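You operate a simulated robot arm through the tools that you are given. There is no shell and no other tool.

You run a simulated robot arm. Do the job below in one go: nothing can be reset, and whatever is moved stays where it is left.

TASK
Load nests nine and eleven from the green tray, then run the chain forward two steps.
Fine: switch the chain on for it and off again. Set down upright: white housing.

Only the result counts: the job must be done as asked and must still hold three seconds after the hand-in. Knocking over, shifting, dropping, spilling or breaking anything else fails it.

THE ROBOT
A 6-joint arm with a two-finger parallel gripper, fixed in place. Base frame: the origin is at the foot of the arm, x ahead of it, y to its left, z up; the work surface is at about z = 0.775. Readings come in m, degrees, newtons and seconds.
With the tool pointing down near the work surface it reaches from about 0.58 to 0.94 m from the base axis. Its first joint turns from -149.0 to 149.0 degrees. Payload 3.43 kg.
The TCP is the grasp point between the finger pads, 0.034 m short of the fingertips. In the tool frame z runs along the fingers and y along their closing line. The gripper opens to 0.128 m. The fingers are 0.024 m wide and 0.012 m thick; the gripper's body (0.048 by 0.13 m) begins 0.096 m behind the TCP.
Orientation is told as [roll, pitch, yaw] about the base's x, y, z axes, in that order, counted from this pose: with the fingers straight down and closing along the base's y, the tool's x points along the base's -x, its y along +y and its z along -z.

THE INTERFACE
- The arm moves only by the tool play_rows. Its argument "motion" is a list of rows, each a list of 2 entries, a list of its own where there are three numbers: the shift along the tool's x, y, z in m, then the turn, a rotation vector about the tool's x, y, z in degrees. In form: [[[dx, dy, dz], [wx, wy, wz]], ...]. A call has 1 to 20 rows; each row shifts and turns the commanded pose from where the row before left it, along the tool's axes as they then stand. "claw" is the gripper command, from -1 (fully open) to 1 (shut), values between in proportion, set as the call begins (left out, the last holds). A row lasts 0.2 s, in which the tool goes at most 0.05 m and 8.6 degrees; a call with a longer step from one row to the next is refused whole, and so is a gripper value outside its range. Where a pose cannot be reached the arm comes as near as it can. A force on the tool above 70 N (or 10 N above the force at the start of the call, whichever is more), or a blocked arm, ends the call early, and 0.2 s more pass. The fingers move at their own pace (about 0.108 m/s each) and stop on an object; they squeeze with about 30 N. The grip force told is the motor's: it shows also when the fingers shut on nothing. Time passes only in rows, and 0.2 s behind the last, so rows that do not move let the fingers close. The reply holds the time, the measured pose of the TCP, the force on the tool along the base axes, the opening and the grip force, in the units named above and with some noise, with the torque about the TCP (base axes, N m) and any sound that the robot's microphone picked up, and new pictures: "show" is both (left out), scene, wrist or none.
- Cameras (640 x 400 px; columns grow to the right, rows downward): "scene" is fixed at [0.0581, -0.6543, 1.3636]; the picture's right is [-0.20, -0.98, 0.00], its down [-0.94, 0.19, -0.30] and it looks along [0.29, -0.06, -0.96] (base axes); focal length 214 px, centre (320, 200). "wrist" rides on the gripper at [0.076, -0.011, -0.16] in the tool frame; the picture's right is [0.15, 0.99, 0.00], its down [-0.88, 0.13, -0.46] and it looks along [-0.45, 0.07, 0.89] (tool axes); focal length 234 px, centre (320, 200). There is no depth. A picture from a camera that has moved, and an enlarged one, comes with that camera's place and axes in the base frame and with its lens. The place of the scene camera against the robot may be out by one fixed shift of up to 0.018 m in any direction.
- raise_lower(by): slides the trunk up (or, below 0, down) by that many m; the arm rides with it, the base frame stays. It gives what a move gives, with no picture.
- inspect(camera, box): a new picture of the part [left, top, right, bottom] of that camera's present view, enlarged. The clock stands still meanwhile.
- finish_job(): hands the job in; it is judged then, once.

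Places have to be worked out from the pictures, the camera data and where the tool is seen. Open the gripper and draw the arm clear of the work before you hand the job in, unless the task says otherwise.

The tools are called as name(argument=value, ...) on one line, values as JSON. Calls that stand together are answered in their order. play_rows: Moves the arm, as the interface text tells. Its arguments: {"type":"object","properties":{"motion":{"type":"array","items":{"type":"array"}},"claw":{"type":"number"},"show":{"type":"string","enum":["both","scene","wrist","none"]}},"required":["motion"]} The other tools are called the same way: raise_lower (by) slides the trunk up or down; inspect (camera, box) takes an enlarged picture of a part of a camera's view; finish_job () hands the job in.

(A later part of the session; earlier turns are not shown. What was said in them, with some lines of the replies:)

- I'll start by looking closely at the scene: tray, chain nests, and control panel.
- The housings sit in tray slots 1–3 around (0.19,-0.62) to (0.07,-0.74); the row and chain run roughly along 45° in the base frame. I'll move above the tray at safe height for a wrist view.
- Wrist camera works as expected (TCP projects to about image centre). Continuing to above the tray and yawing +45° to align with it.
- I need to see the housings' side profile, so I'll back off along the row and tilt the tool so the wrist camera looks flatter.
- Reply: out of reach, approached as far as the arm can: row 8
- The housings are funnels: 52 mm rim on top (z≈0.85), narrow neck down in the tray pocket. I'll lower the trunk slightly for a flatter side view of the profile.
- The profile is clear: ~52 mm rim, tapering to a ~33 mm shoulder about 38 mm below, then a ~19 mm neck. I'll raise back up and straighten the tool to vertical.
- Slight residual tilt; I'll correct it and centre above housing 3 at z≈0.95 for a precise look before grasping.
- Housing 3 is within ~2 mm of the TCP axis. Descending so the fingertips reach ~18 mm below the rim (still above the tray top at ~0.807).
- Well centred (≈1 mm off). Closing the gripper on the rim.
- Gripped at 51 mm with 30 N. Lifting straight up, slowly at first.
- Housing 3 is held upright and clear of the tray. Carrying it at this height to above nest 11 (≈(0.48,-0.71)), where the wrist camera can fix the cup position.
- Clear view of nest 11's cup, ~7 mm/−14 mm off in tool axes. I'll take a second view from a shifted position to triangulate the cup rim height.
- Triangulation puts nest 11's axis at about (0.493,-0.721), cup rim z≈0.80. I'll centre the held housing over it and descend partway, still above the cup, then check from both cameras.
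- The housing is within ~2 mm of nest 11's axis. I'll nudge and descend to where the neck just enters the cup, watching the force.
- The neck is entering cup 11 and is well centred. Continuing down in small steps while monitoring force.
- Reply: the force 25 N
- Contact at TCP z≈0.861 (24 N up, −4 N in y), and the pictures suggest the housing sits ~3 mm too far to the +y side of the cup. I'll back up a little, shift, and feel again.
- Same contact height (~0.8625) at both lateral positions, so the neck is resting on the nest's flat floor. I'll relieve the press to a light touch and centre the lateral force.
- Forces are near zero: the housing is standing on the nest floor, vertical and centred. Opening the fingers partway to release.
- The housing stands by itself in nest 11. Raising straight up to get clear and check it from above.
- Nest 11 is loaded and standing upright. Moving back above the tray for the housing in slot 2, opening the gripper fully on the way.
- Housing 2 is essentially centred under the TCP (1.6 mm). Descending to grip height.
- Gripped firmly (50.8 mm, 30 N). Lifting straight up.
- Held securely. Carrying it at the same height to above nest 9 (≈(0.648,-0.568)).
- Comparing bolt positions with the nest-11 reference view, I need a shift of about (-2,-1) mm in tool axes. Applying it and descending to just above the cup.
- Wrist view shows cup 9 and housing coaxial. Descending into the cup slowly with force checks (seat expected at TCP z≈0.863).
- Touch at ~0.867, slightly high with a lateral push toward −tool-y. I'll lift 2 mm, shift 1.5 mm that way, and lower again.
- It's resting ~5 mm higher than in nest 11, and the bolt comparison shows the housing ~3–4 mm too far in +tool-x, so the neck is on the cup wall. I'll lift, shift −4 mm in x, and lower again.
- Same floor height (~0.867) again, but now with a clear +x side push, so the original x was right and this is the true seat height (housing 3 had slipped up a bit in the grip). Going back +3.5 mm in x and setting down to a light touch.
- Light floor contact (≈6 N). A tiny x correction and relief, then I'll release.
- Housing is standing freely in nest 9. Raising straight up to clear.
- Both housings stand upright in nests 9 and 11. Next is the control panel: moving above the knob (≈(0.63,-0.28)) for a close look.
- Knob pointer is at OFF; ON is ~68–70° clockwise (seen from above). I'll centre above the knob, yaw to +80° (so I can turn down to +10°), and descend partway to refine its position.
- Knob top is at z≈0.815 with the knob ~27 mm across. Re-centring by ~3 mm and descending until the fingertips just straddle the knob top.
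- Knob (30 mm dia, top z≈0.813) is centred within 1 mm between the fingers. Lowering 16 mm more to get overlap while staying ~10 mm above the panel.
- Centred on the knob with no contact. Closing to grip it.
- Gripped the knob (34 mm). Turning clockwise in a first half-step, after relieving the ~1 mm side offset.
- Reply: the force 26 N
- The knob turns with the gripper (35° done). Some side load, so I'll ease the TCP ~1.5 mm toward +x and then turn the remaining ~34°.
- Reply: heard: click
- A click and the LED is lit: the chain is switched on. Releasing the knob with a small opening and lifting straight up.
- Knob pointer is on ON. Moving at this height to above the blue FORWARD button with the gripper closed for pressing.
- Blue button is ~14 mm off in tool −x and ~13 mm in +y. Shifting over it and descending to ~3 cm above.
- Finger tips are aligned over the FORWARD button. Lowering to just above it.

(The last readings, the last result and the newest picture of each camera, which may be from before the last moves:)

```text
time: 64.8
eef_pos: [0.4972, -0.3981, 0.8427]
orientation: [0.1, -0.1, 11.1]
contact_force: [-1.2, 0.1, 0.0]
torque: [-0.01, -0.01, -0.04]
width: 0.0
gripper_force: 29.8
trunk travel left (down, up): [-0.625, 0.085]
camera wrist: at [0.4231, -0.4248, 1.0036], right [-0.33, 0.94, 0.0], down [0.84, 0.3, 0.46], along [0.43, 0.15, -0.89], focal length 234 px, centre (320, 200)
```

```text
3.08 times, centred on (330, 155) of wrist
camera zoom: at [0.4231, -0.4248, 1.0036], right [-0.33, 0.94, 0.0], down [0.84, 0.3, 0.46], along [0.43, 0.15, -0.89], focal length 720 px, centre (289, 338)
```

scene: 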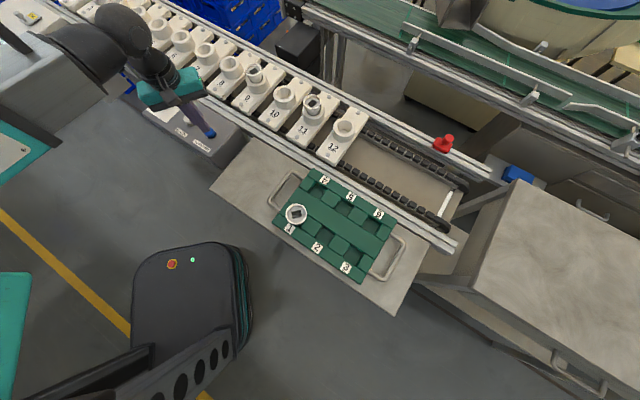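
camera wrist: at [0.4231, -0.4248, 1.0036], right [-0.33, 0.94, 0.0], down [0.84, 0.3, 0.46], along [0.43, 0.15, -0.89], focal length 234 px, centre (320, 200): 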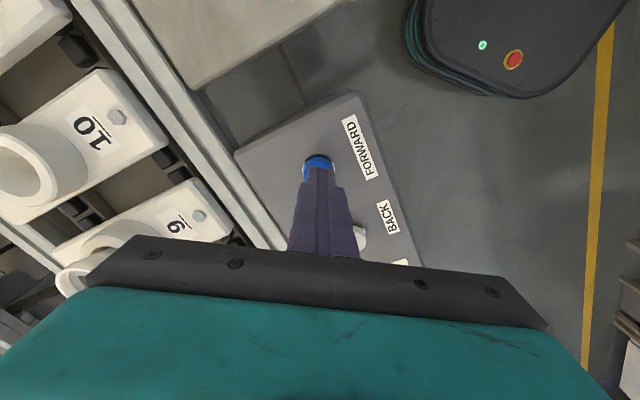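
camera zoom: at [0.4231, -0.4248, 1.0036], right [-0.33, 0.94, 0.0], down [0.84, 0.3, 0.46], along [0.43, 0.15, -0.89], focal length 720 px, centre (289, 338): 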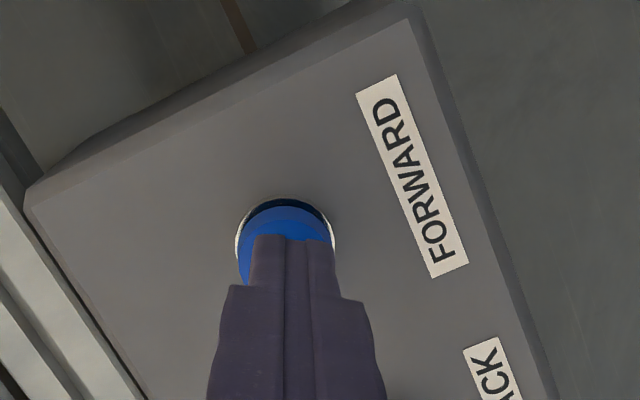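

Tips are right over the blue cap. Pressing slowly in 2 mm steps, listening for the click.

play_rows(motion=[[[0, 0, 0.002], [0, 0, 0]], [[0, 0, 0.002], [0, 0, 0]], [[0, 0, 0.002], [0, 0, 0]]], claw=1, show="none")

```text
time: 65.6
eef_pos: [0.4966, -0.4002, 0.8352]
orientation: [0.1, 0.0, 11.1]
contact_force: [0.9, -0.2, 0.6]
torque: [0.0, 0.02, 0.0]
width: 0.0
gripper_force: 29.6
trunk travel left (down, up): [-0.625, 0.085]
```

play_rows(motion=[[[0, 0, 0.002], [0, 0, 0]], [[0, 0, 0.002], [0, 0, 0]]], claw=1, show="none")

```text
time: 66.2
eef_pos: [0.496, -0.3996, 0.8313]
orientation: [0.0, 0.0, 11.0]
contact_force: [0.4, 0.7, 0.0]
torque: [0.0, -0.04, -0.01]
width: 0.0001
gripper_force: 30.0
trunk travel left (down, up): [-0.625, 0.085]
```

No contact yet at tip z≈0.797; continuing.

play_rows(motion=[[[0, 0, 0.002], [0, 0, 0]], [[0, 0, 0.002], [0, 0, 0]]], claw=1, show="scene")

```text
time: 66.8
eef_pos: [0.496, -0.4, 0.8278]
orientation: [0.2, 0.0, 11.0]
contact_force: [0.3, 0.8, 3.6]
torque: [0.01, -0.04, 0.01]
width: 0.0001
gripper_force: 30.1
trunk travel left (down, up): [-0.625, 0.085]
heard: click
```

scene: 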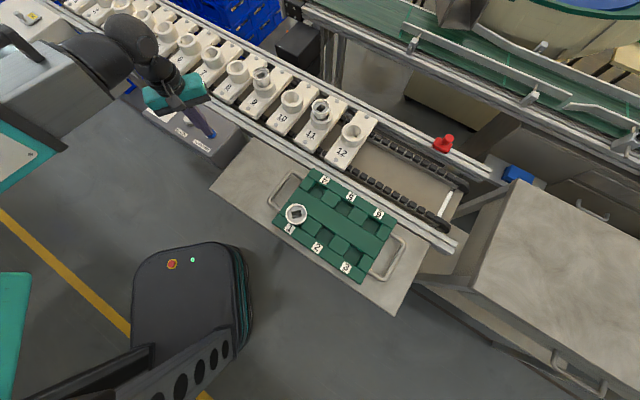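

Click heard and the chain started moving forward. Releasing the button now and waiting to see how far it travels.

play_rows(motion=[[[0, 0, -0.012], [0, 0, 0]], [[0, 0, 0], [0, 0, 0]], [[0, 0, 0], [0, 0, 0]]], claw=1, show="scene")

inspect(camera="scene", box=[180, 40, 400, 180])

```text
time: 67.6
eef_pos: [0.496, -0.4006, 0.8389]
orientation: [0.2, -0.1, 11.0]
contact_force: [0.6, -0.7, -0.6]
torque: [0.04, 0.02, -0.02]
width: 0.0
gripper_force: 29.8
trunk travel left (down, up): [-0.625, 0.085]
```

scene: 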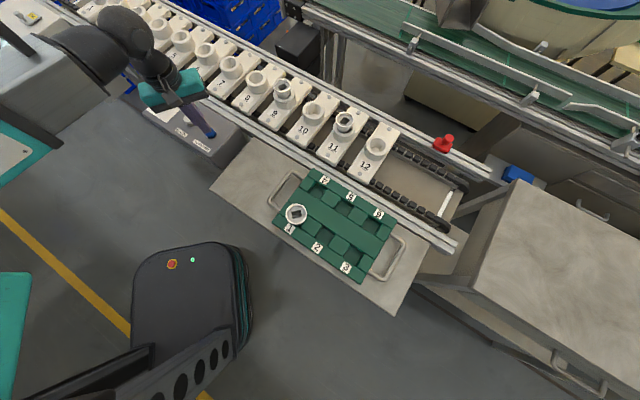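

```text
2.86 times, centred on (290, 110) of scene
camera zoom: at [0.0581, -0.6543, 1.3636], right [-0.2, -0.98, 0.0], down [-0.94, 0.19, -0.3], along [0.29, -0.06, -0.96], focal length 613 px, centre (406, 457)
```

zoom: 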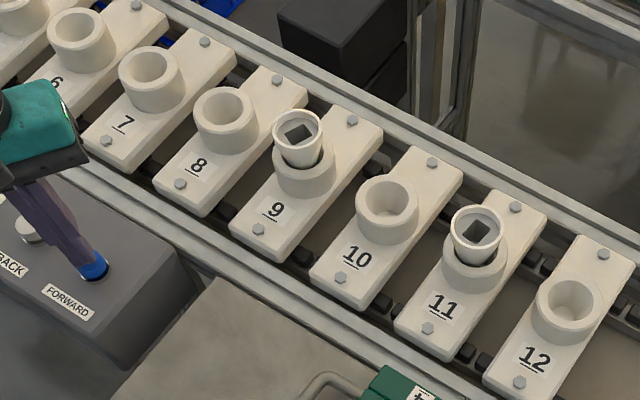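

It advanced about one pitch. Waiting to confirm it has stopped.

play_rows(motion=[[[0, 0, 0], [0, 0, 0]], [[0, 0, 0], [0, 0, 0]], [[0, 0, 0], [0, 0, 0]], [[0, 0, 0], [0, 0, 0]], [[0, 0, 0], [0, 0, 0]], [[0, 0, 0], [0, 0, 0]]], claw=1, show="scene")

inspect(camera="scene", box=[180, 40, 400, 180])

```text
time: 69.0
eef_pos: [0.4954, -0.4007, 0.8399]
orientation: [0.1, 0.1, 11.0]
contact_force: [0.0, -0.4, -0.4]
torque: [0.0, -0.02, 0.02]
width: 0.0002
gripper_force: 29.8
trunk travel left (down, up): [-0.625, 0.085]
```

scene: 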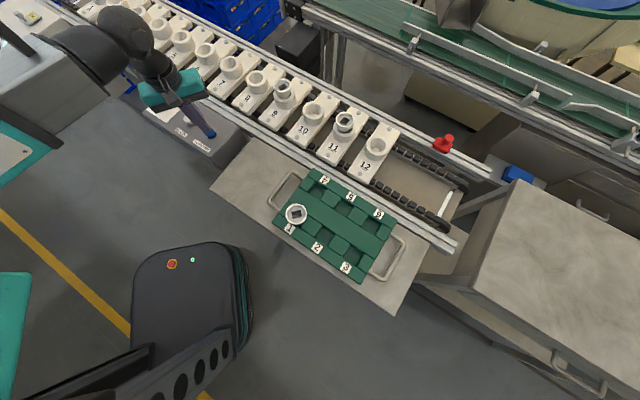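

```text
2.86 times, centred on (290, 110) of scene
camera zoom: at [0.0581, -0.6543, 1.3636], right [-0.2, -0.98, 0.0], down [-0.94, 0.19, -0.3], along [0.29, -0.06, -0.96], focal length 613 px, centre (406, 457)
```

zoom: 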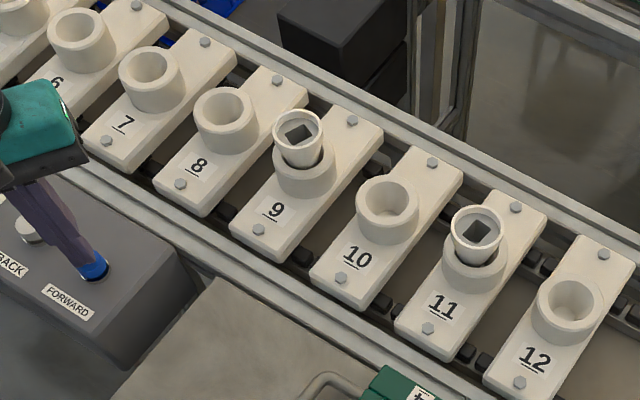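

It stopped after exactly one step, with both housings upright. Pressing FORWARD a second time the same way.

play_rows(motion=[[[0, 0, 0.006], [0, 0, 0]], [[0, 0, 0.002], [0, 0, 0]], [[0, 0, 0.002], [0, 0, 0]], [[0, 0, 0.002], [0, 0, 0]]], claw=1, show="scene")

```text
time: 70.0
eef_pos: [0.4963, -0.4002, 0.8276]
orientation: [0.1, 0.0, 11.1]
contact_force: [-0.6, 1.2, 3.6]
torque: [0.01, 0.0, -0.02]
width: 0.0
gripper_force: 30.1
trunk travel left (down, up): [-0.625, 0.085]
heard: click
```

scene: 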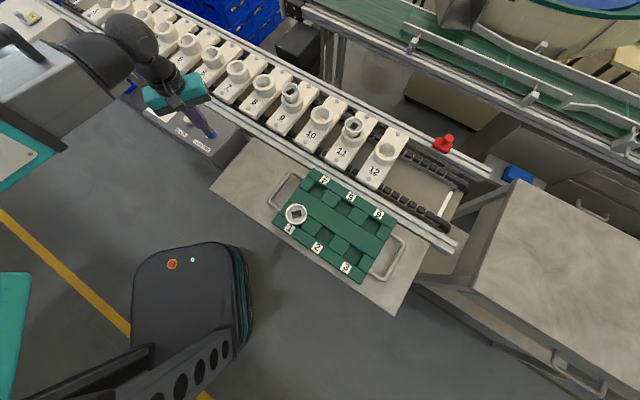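

Click heard and the second step is running. Releasing and lifting clear, then waiting for it to finish.

play_rows(motion=[[[0, 0, -0.012], [0, 0, 0]], [[0, 0, -0.02], [0, 0, 0]], [[0, 0, -0.03], [0, 0, 0]], [[0, 0, -0.035], [0, 0, 0]], [[0, 0, -0.033], [0, 0, 0]], [[0, 0, 0], [0, 0, 0]], [[0, 0, 0], [0, 0, 0]], [[0, 0, 0], [0, 0, 0]]], claw=1, show="both")

inspect(camera="scene", box=[200, 50, 420, 190])

```text
time: 71.8
eef_pos: [0.4991, -0.3994, 0.9562]
orientation: [0.1, 0.0, 11.0]
contact_force: [-0.6, -0.5, -0.9]
torque: [0.0, 0.0, -0.02]
width: 0.0
gripper_force: 30.5
trunk travel left (down, up): [-0.625, 0.085]
camera wrist: at [0.4252, -0.4247, 1.117], right [-0.33, 0.94, 0.0], down [0.84, 0.3, 0.46], along [0.43, 0.15, -0.89], focal length 234 px, centre (320, 200)
```

scene: 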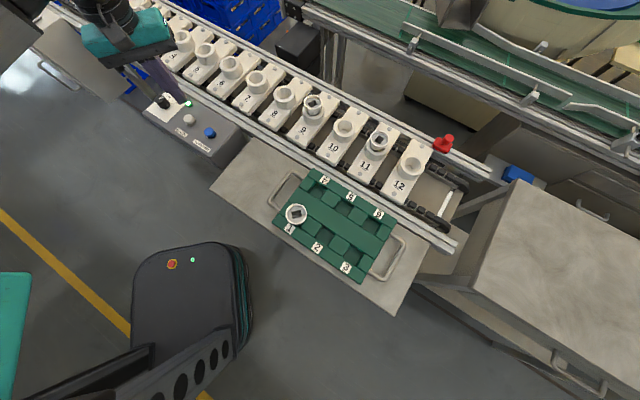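
wrist: 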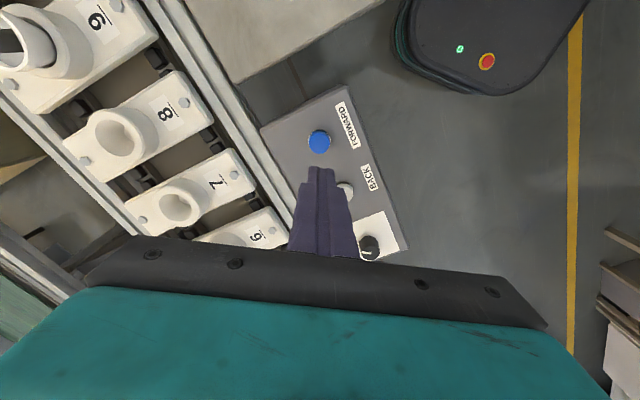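

```text
2.86 times, centred on (310, 120) of scene
camera zoom: at [0.0581, -0.6543, 1.3636], right [-0.2, -0.98, 0.0], down [-0.94, 0.19, -0.3], along [0.29, -0.06, -0.96], focal length 613 px, centre (349, 429)
```

zoom: 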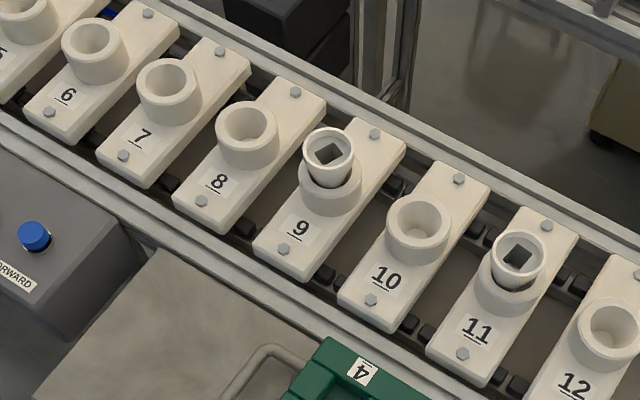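

Two steps complete: nests 9 and 11 advanced two positions, housings upright. Returning above the knob along the reverse path to switch the chain off.

play_rows(motion=[[[-0.02755, 0.0182, 0], [0, 0, 0]], [[-0.02755, 0.0182, 0], [0, 0, 0]], [[-0.02755, 0.0182, 0], [0, 0, 0]], [[-0.02755, 0.0182, 0], [0, 0, 0]], [[-0.02755, 0.0182, 0], [0, 0, 0]], [[-0.02753, 0.0182, 0], [0, 0, 0]], [[0, 0, 0.03], [0, 0, 0]], [[0, 0, 0.03], [0, 0, 0]], [[0, 0, 0], [0, 0, 0]]], claw=0.06, show="both")

inspect(camera="wrist", box=[240, 80, 400, 220])

```text
time: 73.8
eef_pos: [0.6392, -0.2598, 0.8959]
orientation: [0.1, 0.0, 11.0]
contact_force: [0.2, -0.9, -0.4]
torque: [-0.01, -0.02, -0.01]
width: 0.06
gripper_force: 0.0
trunk travel left (down, up): [-0.625, 0.085]
camera wrist: at [0.5658, -0.287, 1.0574], right [-0.33, 0.94, 0.0], down [0.84, 0.3, 0.46], along [0.43, 0.15, -0.89], focal length 234 px, centre (320, 200)
```

scene: 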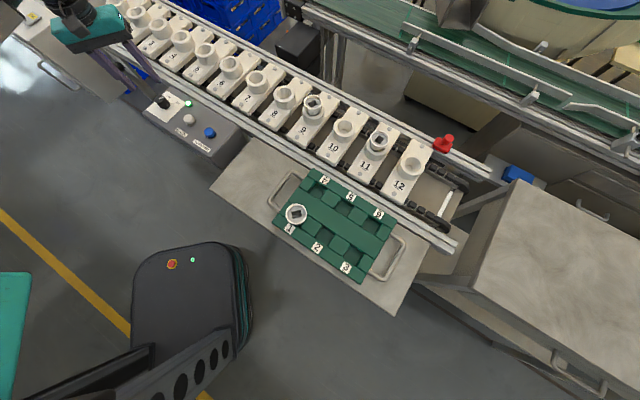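
wrist: 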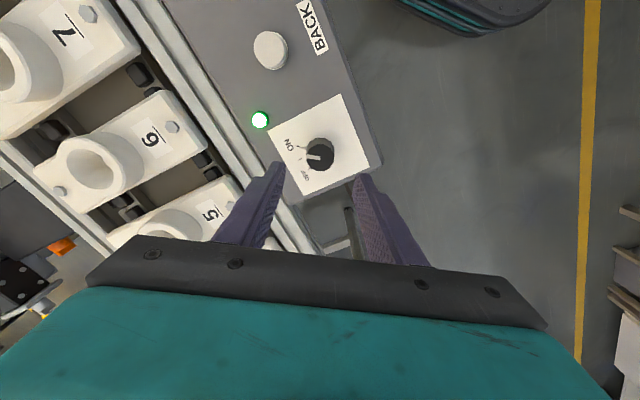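

```text
2.86 times, centred on (320, 150) of wrist
camera zoom: at [0.5658, -0.287, 1.0574], right [-0.33, 0.94, 0.0], down [0.84, 0.3, 0.46], along [0.43, 0.15, -0.89], focal length 669 px, centre (320, 343)
```

zoom: 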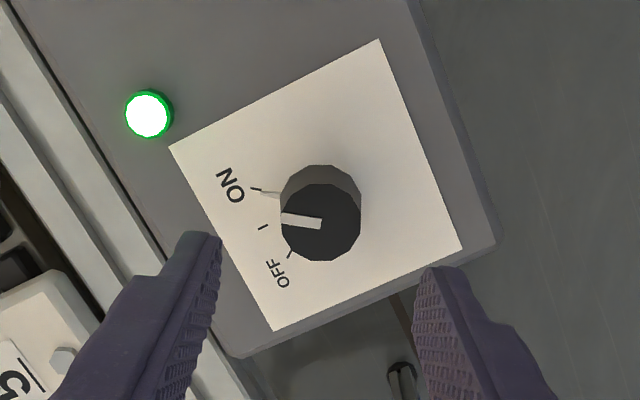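

Knob is centred between the fingers. Lowering to the same grip height and closing on it.

play_rows(motion=[[[0.0008, 0, 0.03], [0, 0, 0]], [[0, 0, 0.025], [0, 0, 0]], [[0, 0, 0.012], [0, 0, 0]], [[0, 0, 0], [0, 0, 0]]], claw=0.06, show="wrist")

inspect(camera="wrist", box=[230, 60, 390, 230])

```text
time: 74.8
eef_pos: [0.638, -0.2616, 0.8319]
orientation: [0.1, 0.0, 11.0]
contact_force: [-0.5, 0.7, 0.7]
torque: [0.03, -0.02, 0.01]
width: 0.0602
gripper_force: 0.1
trunk travel left (down, up): [-0.625, 0.085]
camera wrist: at [0.5646, -0.2877, 0.9921], right [-0.33, 0.94, 0.0], down [0.84, 0.3, 0.46], along [0.43, 0.15, -0.89], focal length 234 px, centre (320, 200)
```

wrist: 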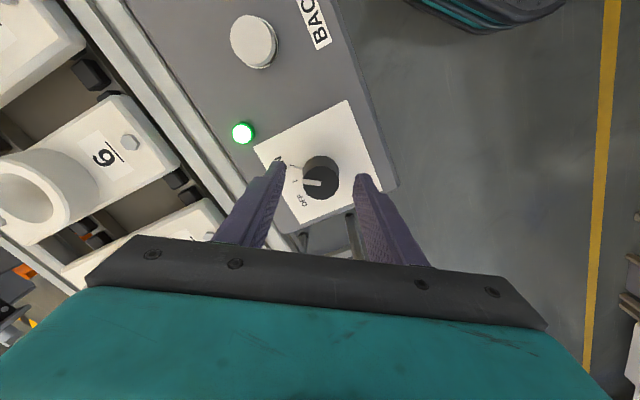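

```text
2.35 times, centred on (310, 145) of wrist
camera zoom: at [0.5646, -0.2877, 0.9921], right [-0.33, 0.94, 0.0], down [0.84, 0.3, 0.46], along [0.43, 0.15, -0.89], focal length 551 px, centre (344, 329)
```

zoom: 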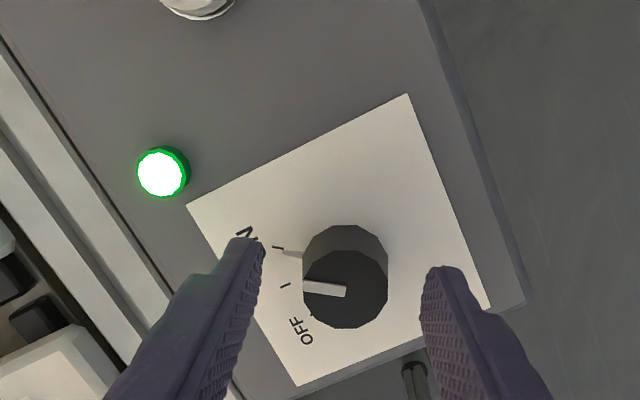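

Positioned. Closing on the knob, then turning counter-clockwise (toward OFF) the first half.

play_rows(motion=[[[0, 0, 0], [0, 0, 0]], [[0, 0, 0], [0, 0, 0]], [[0, 0, 0], [0, 0, 0]]], claw=1, show="none")

play_rows(motion=[[[0, 0, 0], [0, 0, -7]], [[0, 0, 0], [0, 0, -7]], [[0, 0, 0], [0, 0, -7]], [[0, 0, 0], [0, 0, -7]], [[0, 0, 0], [0, 0, -7]], [[0, 0, 0], [0, 0, 0]]], claw=1, show="wrist")

inspect(camera="wrist", box=[230, 60, 390, 230])

```text
time: 75.6
eef_pos: [0.6383, -0.261, 0.8315]
orientation: [0.1, 0.0, 11.0]
contact_force: [-2.5, 3.9, -3.6]
torque: [0.1, -0.32, 0.01]
width: 0.0339
gripper_force: 45.1
trunk travel left (down, up): [-0.625, 0.085]
```

```text
time: 77.0
eef_pos: [0.6374, -0.2601, 0.8321]
orientation: [0.0, -0.1, 46.1]
contact_force: [2.2, 3.7, 8.0]
torque: [-0.59, 0.77, -0.04]
width: 0.0337
gripper_force: 44.8
trunk travel left (down, up): [-0.625, 0.085]
heard: click
camera wrist: at [0.5918, -0.3233, 0.9921], right [-0.81, 0.58, 0.0], down [0.52, 0.72, 0.46], along [0.27, 0.37, -0.89], focal length 234 px, centre (320, 200)
```

wrist: 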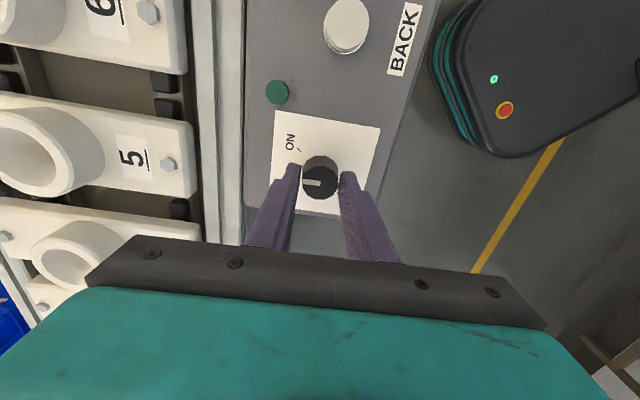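

```text
2.35 times, centred on (310, 145) of wrist
camera zoom: at [0.5918, -0.3233, 0.9921], right [-0.81, 0.58, 0.0], down [0.52, 0.72, 0.46], along [0.27, 0.37, -0.89], focal length 551 px, centre (344, 329)
```

zoom: 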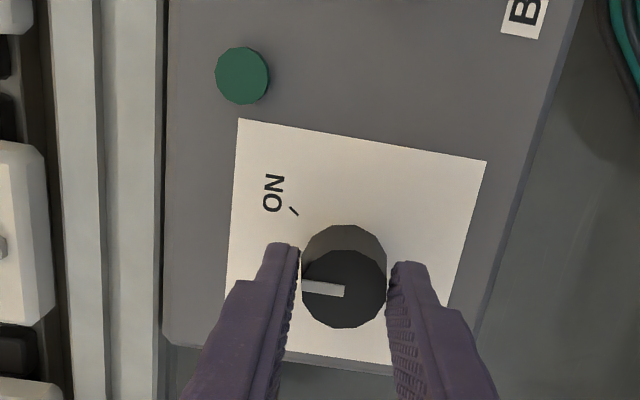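

Click and the LED is off already; continuing the rest of the turn so the pointer sits at the OFF mark.

play_rows(motion=[[[0, 0, 0], [0, 0, -7]], [[0, 0, 0], [0, 0, -7]], [[0, 0, 0], [0, 0, -7]], [[0, 0, 0], [0, 0, -7]], [[0, 0, 0], [0, 0, -6]], [[0, 0, 0], [0, 0, 0]]], claw=1, show="both")

inspect(camera="wrist", box=[230, 60, 390, 230])

```text
time: 78.4
eef_pos: [0.6377, -0.2609, 0.8316]
orientation: [-0.1, -0.1, 80.0]
contact_force: [-0.7, 5.0, 16.6]
torque: [0.11, 0.36, 0.04]
width: 0.0337
gripper_force: 44.9
trunk travel left (down, up): [-0.625, 0.085]
camera wrist: at [0.6336, -0.3373, 0.992], right [-1.0, 0.03, 0.0], down [0.02, 0.89, 0.46], along [0.01, 0.46, -0.89], focal length 234 px, centre (320, 200)
```

scene: 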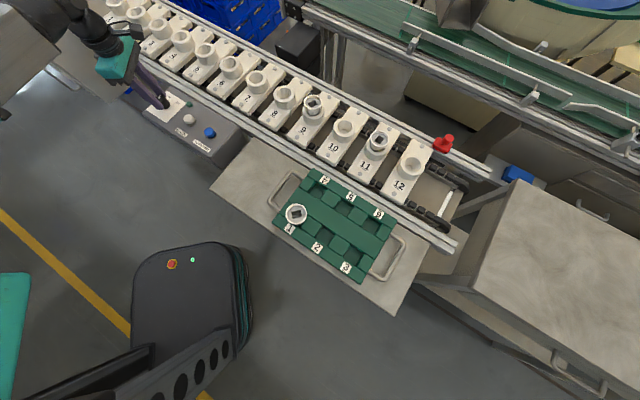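
wrist: 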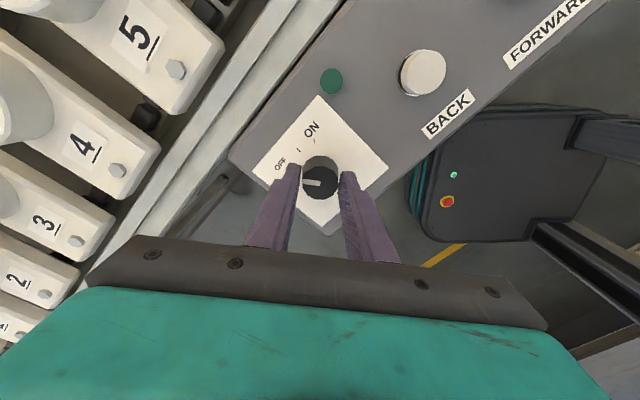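

```text
2.35 times, centred on (310, 145) of wrist
camera zoom: at [0.6336, -0.3373, 0.992], right [-1.0, 0.03, 0.0], down [0.02, 0.89, 0.46], along [0.01, 0.46, -0.89], focal length 551 px, centre (344, 329)
```

zoom: 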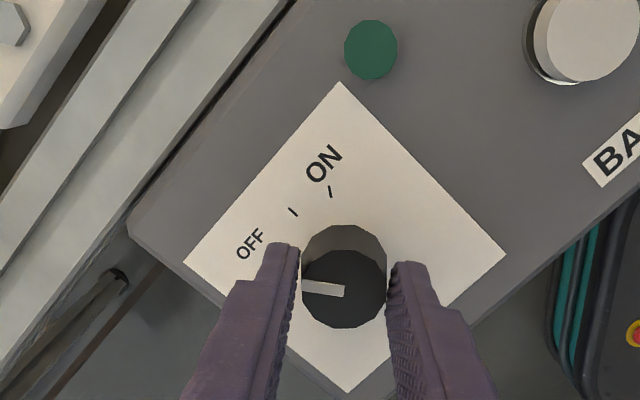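

Knob is back at OFF with the LED dark. Opening the fingers slightly and lifting straight off.

play_rows(motion=[[[0, 0, 0], [0, 0, 0]], [[0, 0, 0], [0, 0, 0]], [[0, 0, -0.015], [0, 0, 0]], [[0, 0, -0.03], [0, 0, 0]], [[0, 0, -0.04], [0, 0, 0]], [[0, 0, -0.04], [0, 0, 0]], [[0, 0, -0.04], [0, 0, 0]], [[0, 0, 0], [0, 0, 0]]], claw=0.0, show="both")

inspect(camera="wrist", box=[240, 60, 400, 220])

inspect(camera="scene", box=[120, 60, 240, 170])

inspect(camera="scene", box=[250, 70, 450, 210])

```text
time: 80.2
eef_pos: [0.6391, -0.2625, 0.995]
orientation: [-0.1, -0.1, 80.0]
contact_force: [0.4, -0.5, -0.8]
torque: [0.01, -0.01, -0.03]
width: 0.0641
gripper_force: 0.1
trunk travel left (down, up): [-0.625, 0.085]
camera wrist: at [0.636, -0.3392, 1.1558], right [-1.0, 0.03, 0.0], down [0.02, 0.89, 0.46], along [0.01, 0.46, -0.89], focal length 234 px, centre (320, 200)
```

scene: 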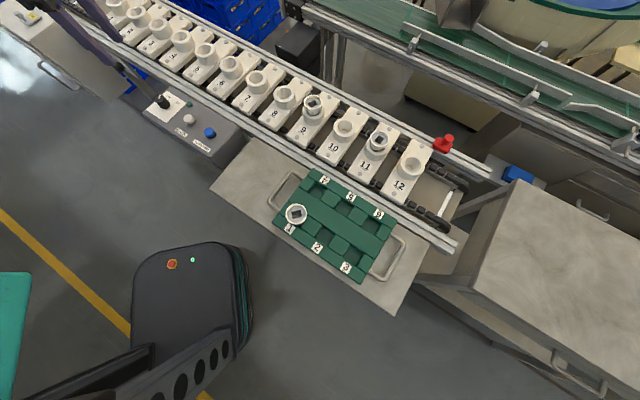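
wrist: 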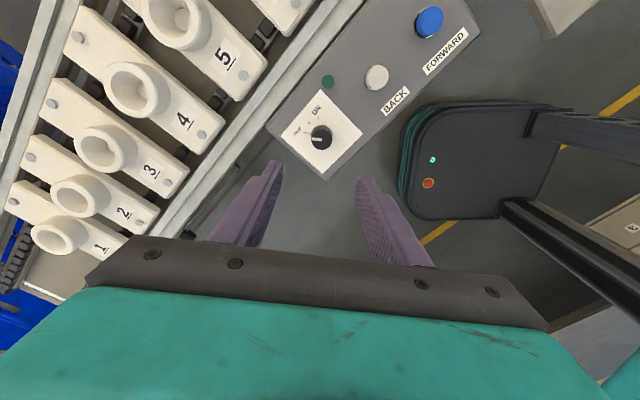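

```text
2.50 times, centred on (320, 140) of wrist
camera zoom: at [0.636, -0.3392, 1.1558], right [-1.0, 0.03, 0.0], down [0.02, 0.89, 0.46], along [0.01, 0.46, -0.89], focal length 585 px, centre (320, 350)
```

zoom: 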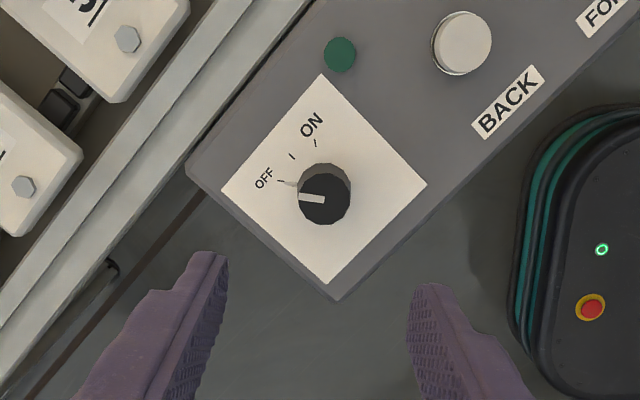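

```text
3.64 times, centred on (180, 115) of scene
camera zoom: at [0.0581, -0.6543, 1.3636], right [-0.2, -0.98, 0.0], down [-0.94, 0.19, -0.3], along [0.29, -0.06, -0.96], focal length 780 px, centre (829, 509)
```

zoom: 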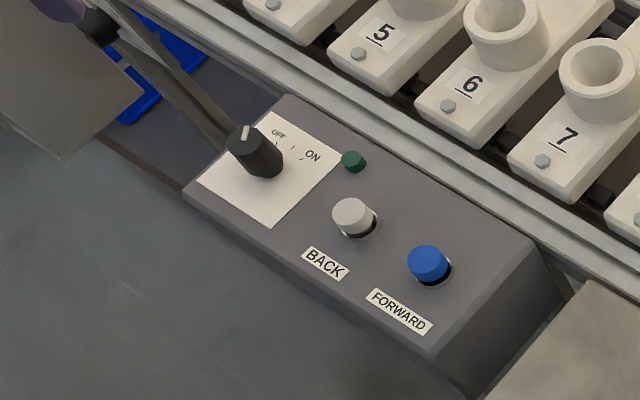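

```text
2.86 times, centred on (350, 140) of scene
camera zoom: at [0.0581, -0.6543, 1.3636], right [-0.2, -0.98, 0.0], down [-0.94, 0.19, -0.3], along [0.29, -0.06, -0.96], focal length 613 px, centre (234, 371)
```

zoom: 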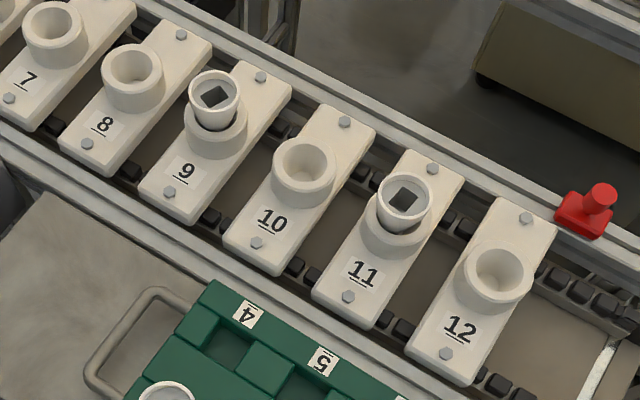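

Everything checks out: knob at OFF, LED dark, both housings upright two steps on, tray undisturbed. Opening the gripper fully and drawing the arm up and clear.

play_rows(motion=[[[0, 0, -0.035], [0, 0, 0]], [[0, 0, -0.035], [0, 0, 0]], [[0, 0, -0.035], [0, 0, 0]], [[0, 0, -0.02], [0, 0, 0]], [[0, 0, 0], [0, 0, 0]], [[0, 0, 0], [0, 0, 0]]], claw=-1, show="both")

inspect(camera="scene", box=[250, 70, 450, 210])

inspect(camera="scene", box=[260, 150, 420, 300])

```text
time: 81.6
eef_pos: [0.6395, -0.2616, 1.1195]
orientation: [-0.1, -0.2, 80.0]
contact_force: [0.4, -0.4, 0.5]
torque: [0.0, -0.03, 0.0]
width: 0.128
gripper_force: 0.0
trunk travel left (down, up): [-0.625, 0.085]
camera wrist: at [0.6358, -0.3394, 1.2807], right [-1.0, 0.03, 0.0], down [0.02, 0.89, 0.46], along [0.01, 0.46, -0.89], focal length 234 px, centre (320, 200)
```

scene: 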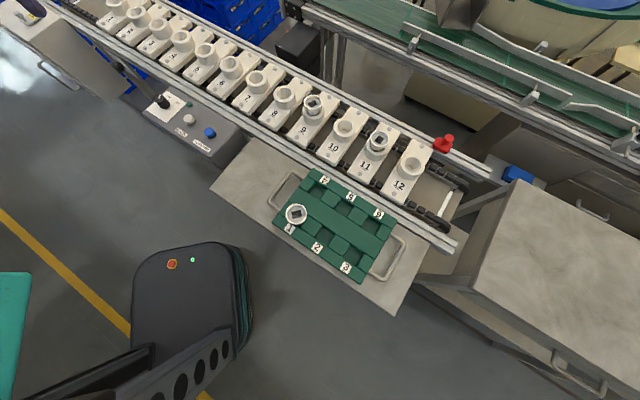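
wrist: 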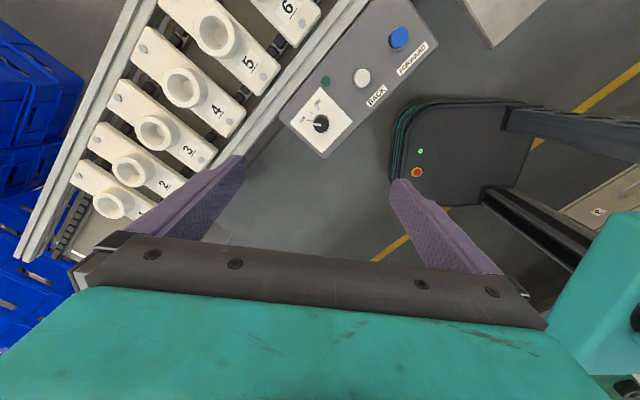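

```text
2.86 times, centred on (350, 140) of scene
camera zoom: at [0.0581, -0.6543, 1.3636], right [-0.2, -0.98, 0.0], down [-0.94, 0.19, -0.3], along [0.29, -0.06, -0.96], focal length 613 px, centre (234, 371)
```

zoom: 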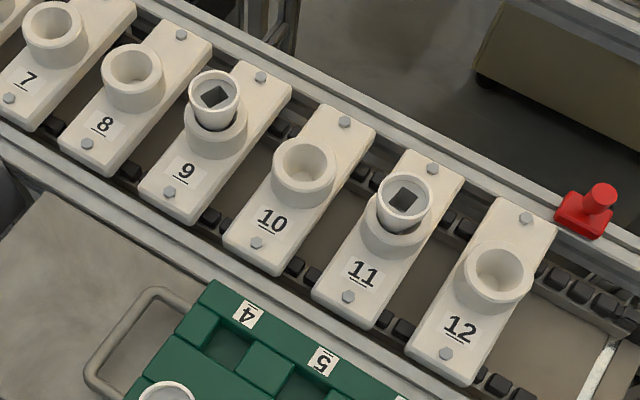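

```text
2.67 times, centred on (340, 225) of scene
camera zoom: at [0.0581, -0.6543, 1.3636], right [-0.2, -0.98, 0.0], down [-0.94, 0.19, -0.3], along [0.29, -0.06, -0.96], focal length 572 px, centre (267, 133)
```

zoom: 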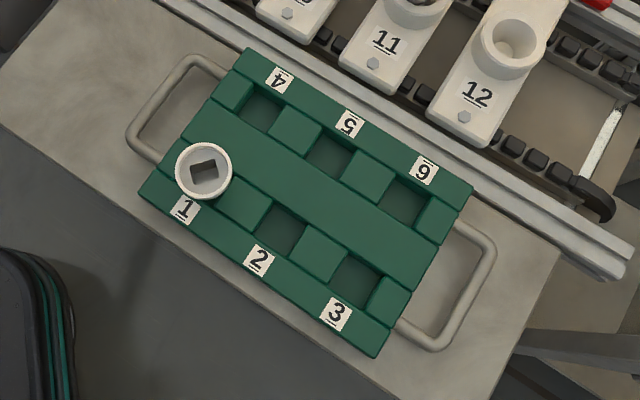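

The tray and the remaining housing are exactly where they were. Nests 9 and 11 are loaded upright and two steps forward, the chain is off, and the gripper is open and clear, so I'm handing in.

finish_job()

```text
The job is handed in.
```

Nests 9 and 11 are each loaded with a white housing from the green tray (slots 3 and 2). Both stand upright in the same neck-down position they had in the tray.

I switched the chain on at the knob, pressed FORWARD twice, and it moved one step each time. Then I turned the knob back to OFF, and the panel light is out.

In the last pictures both housings were still upright, and the tray and the remaining housing in slot 1 had not moved. The gripper is open and the arm is clear. The job is handed in; I have not seen the verdict.
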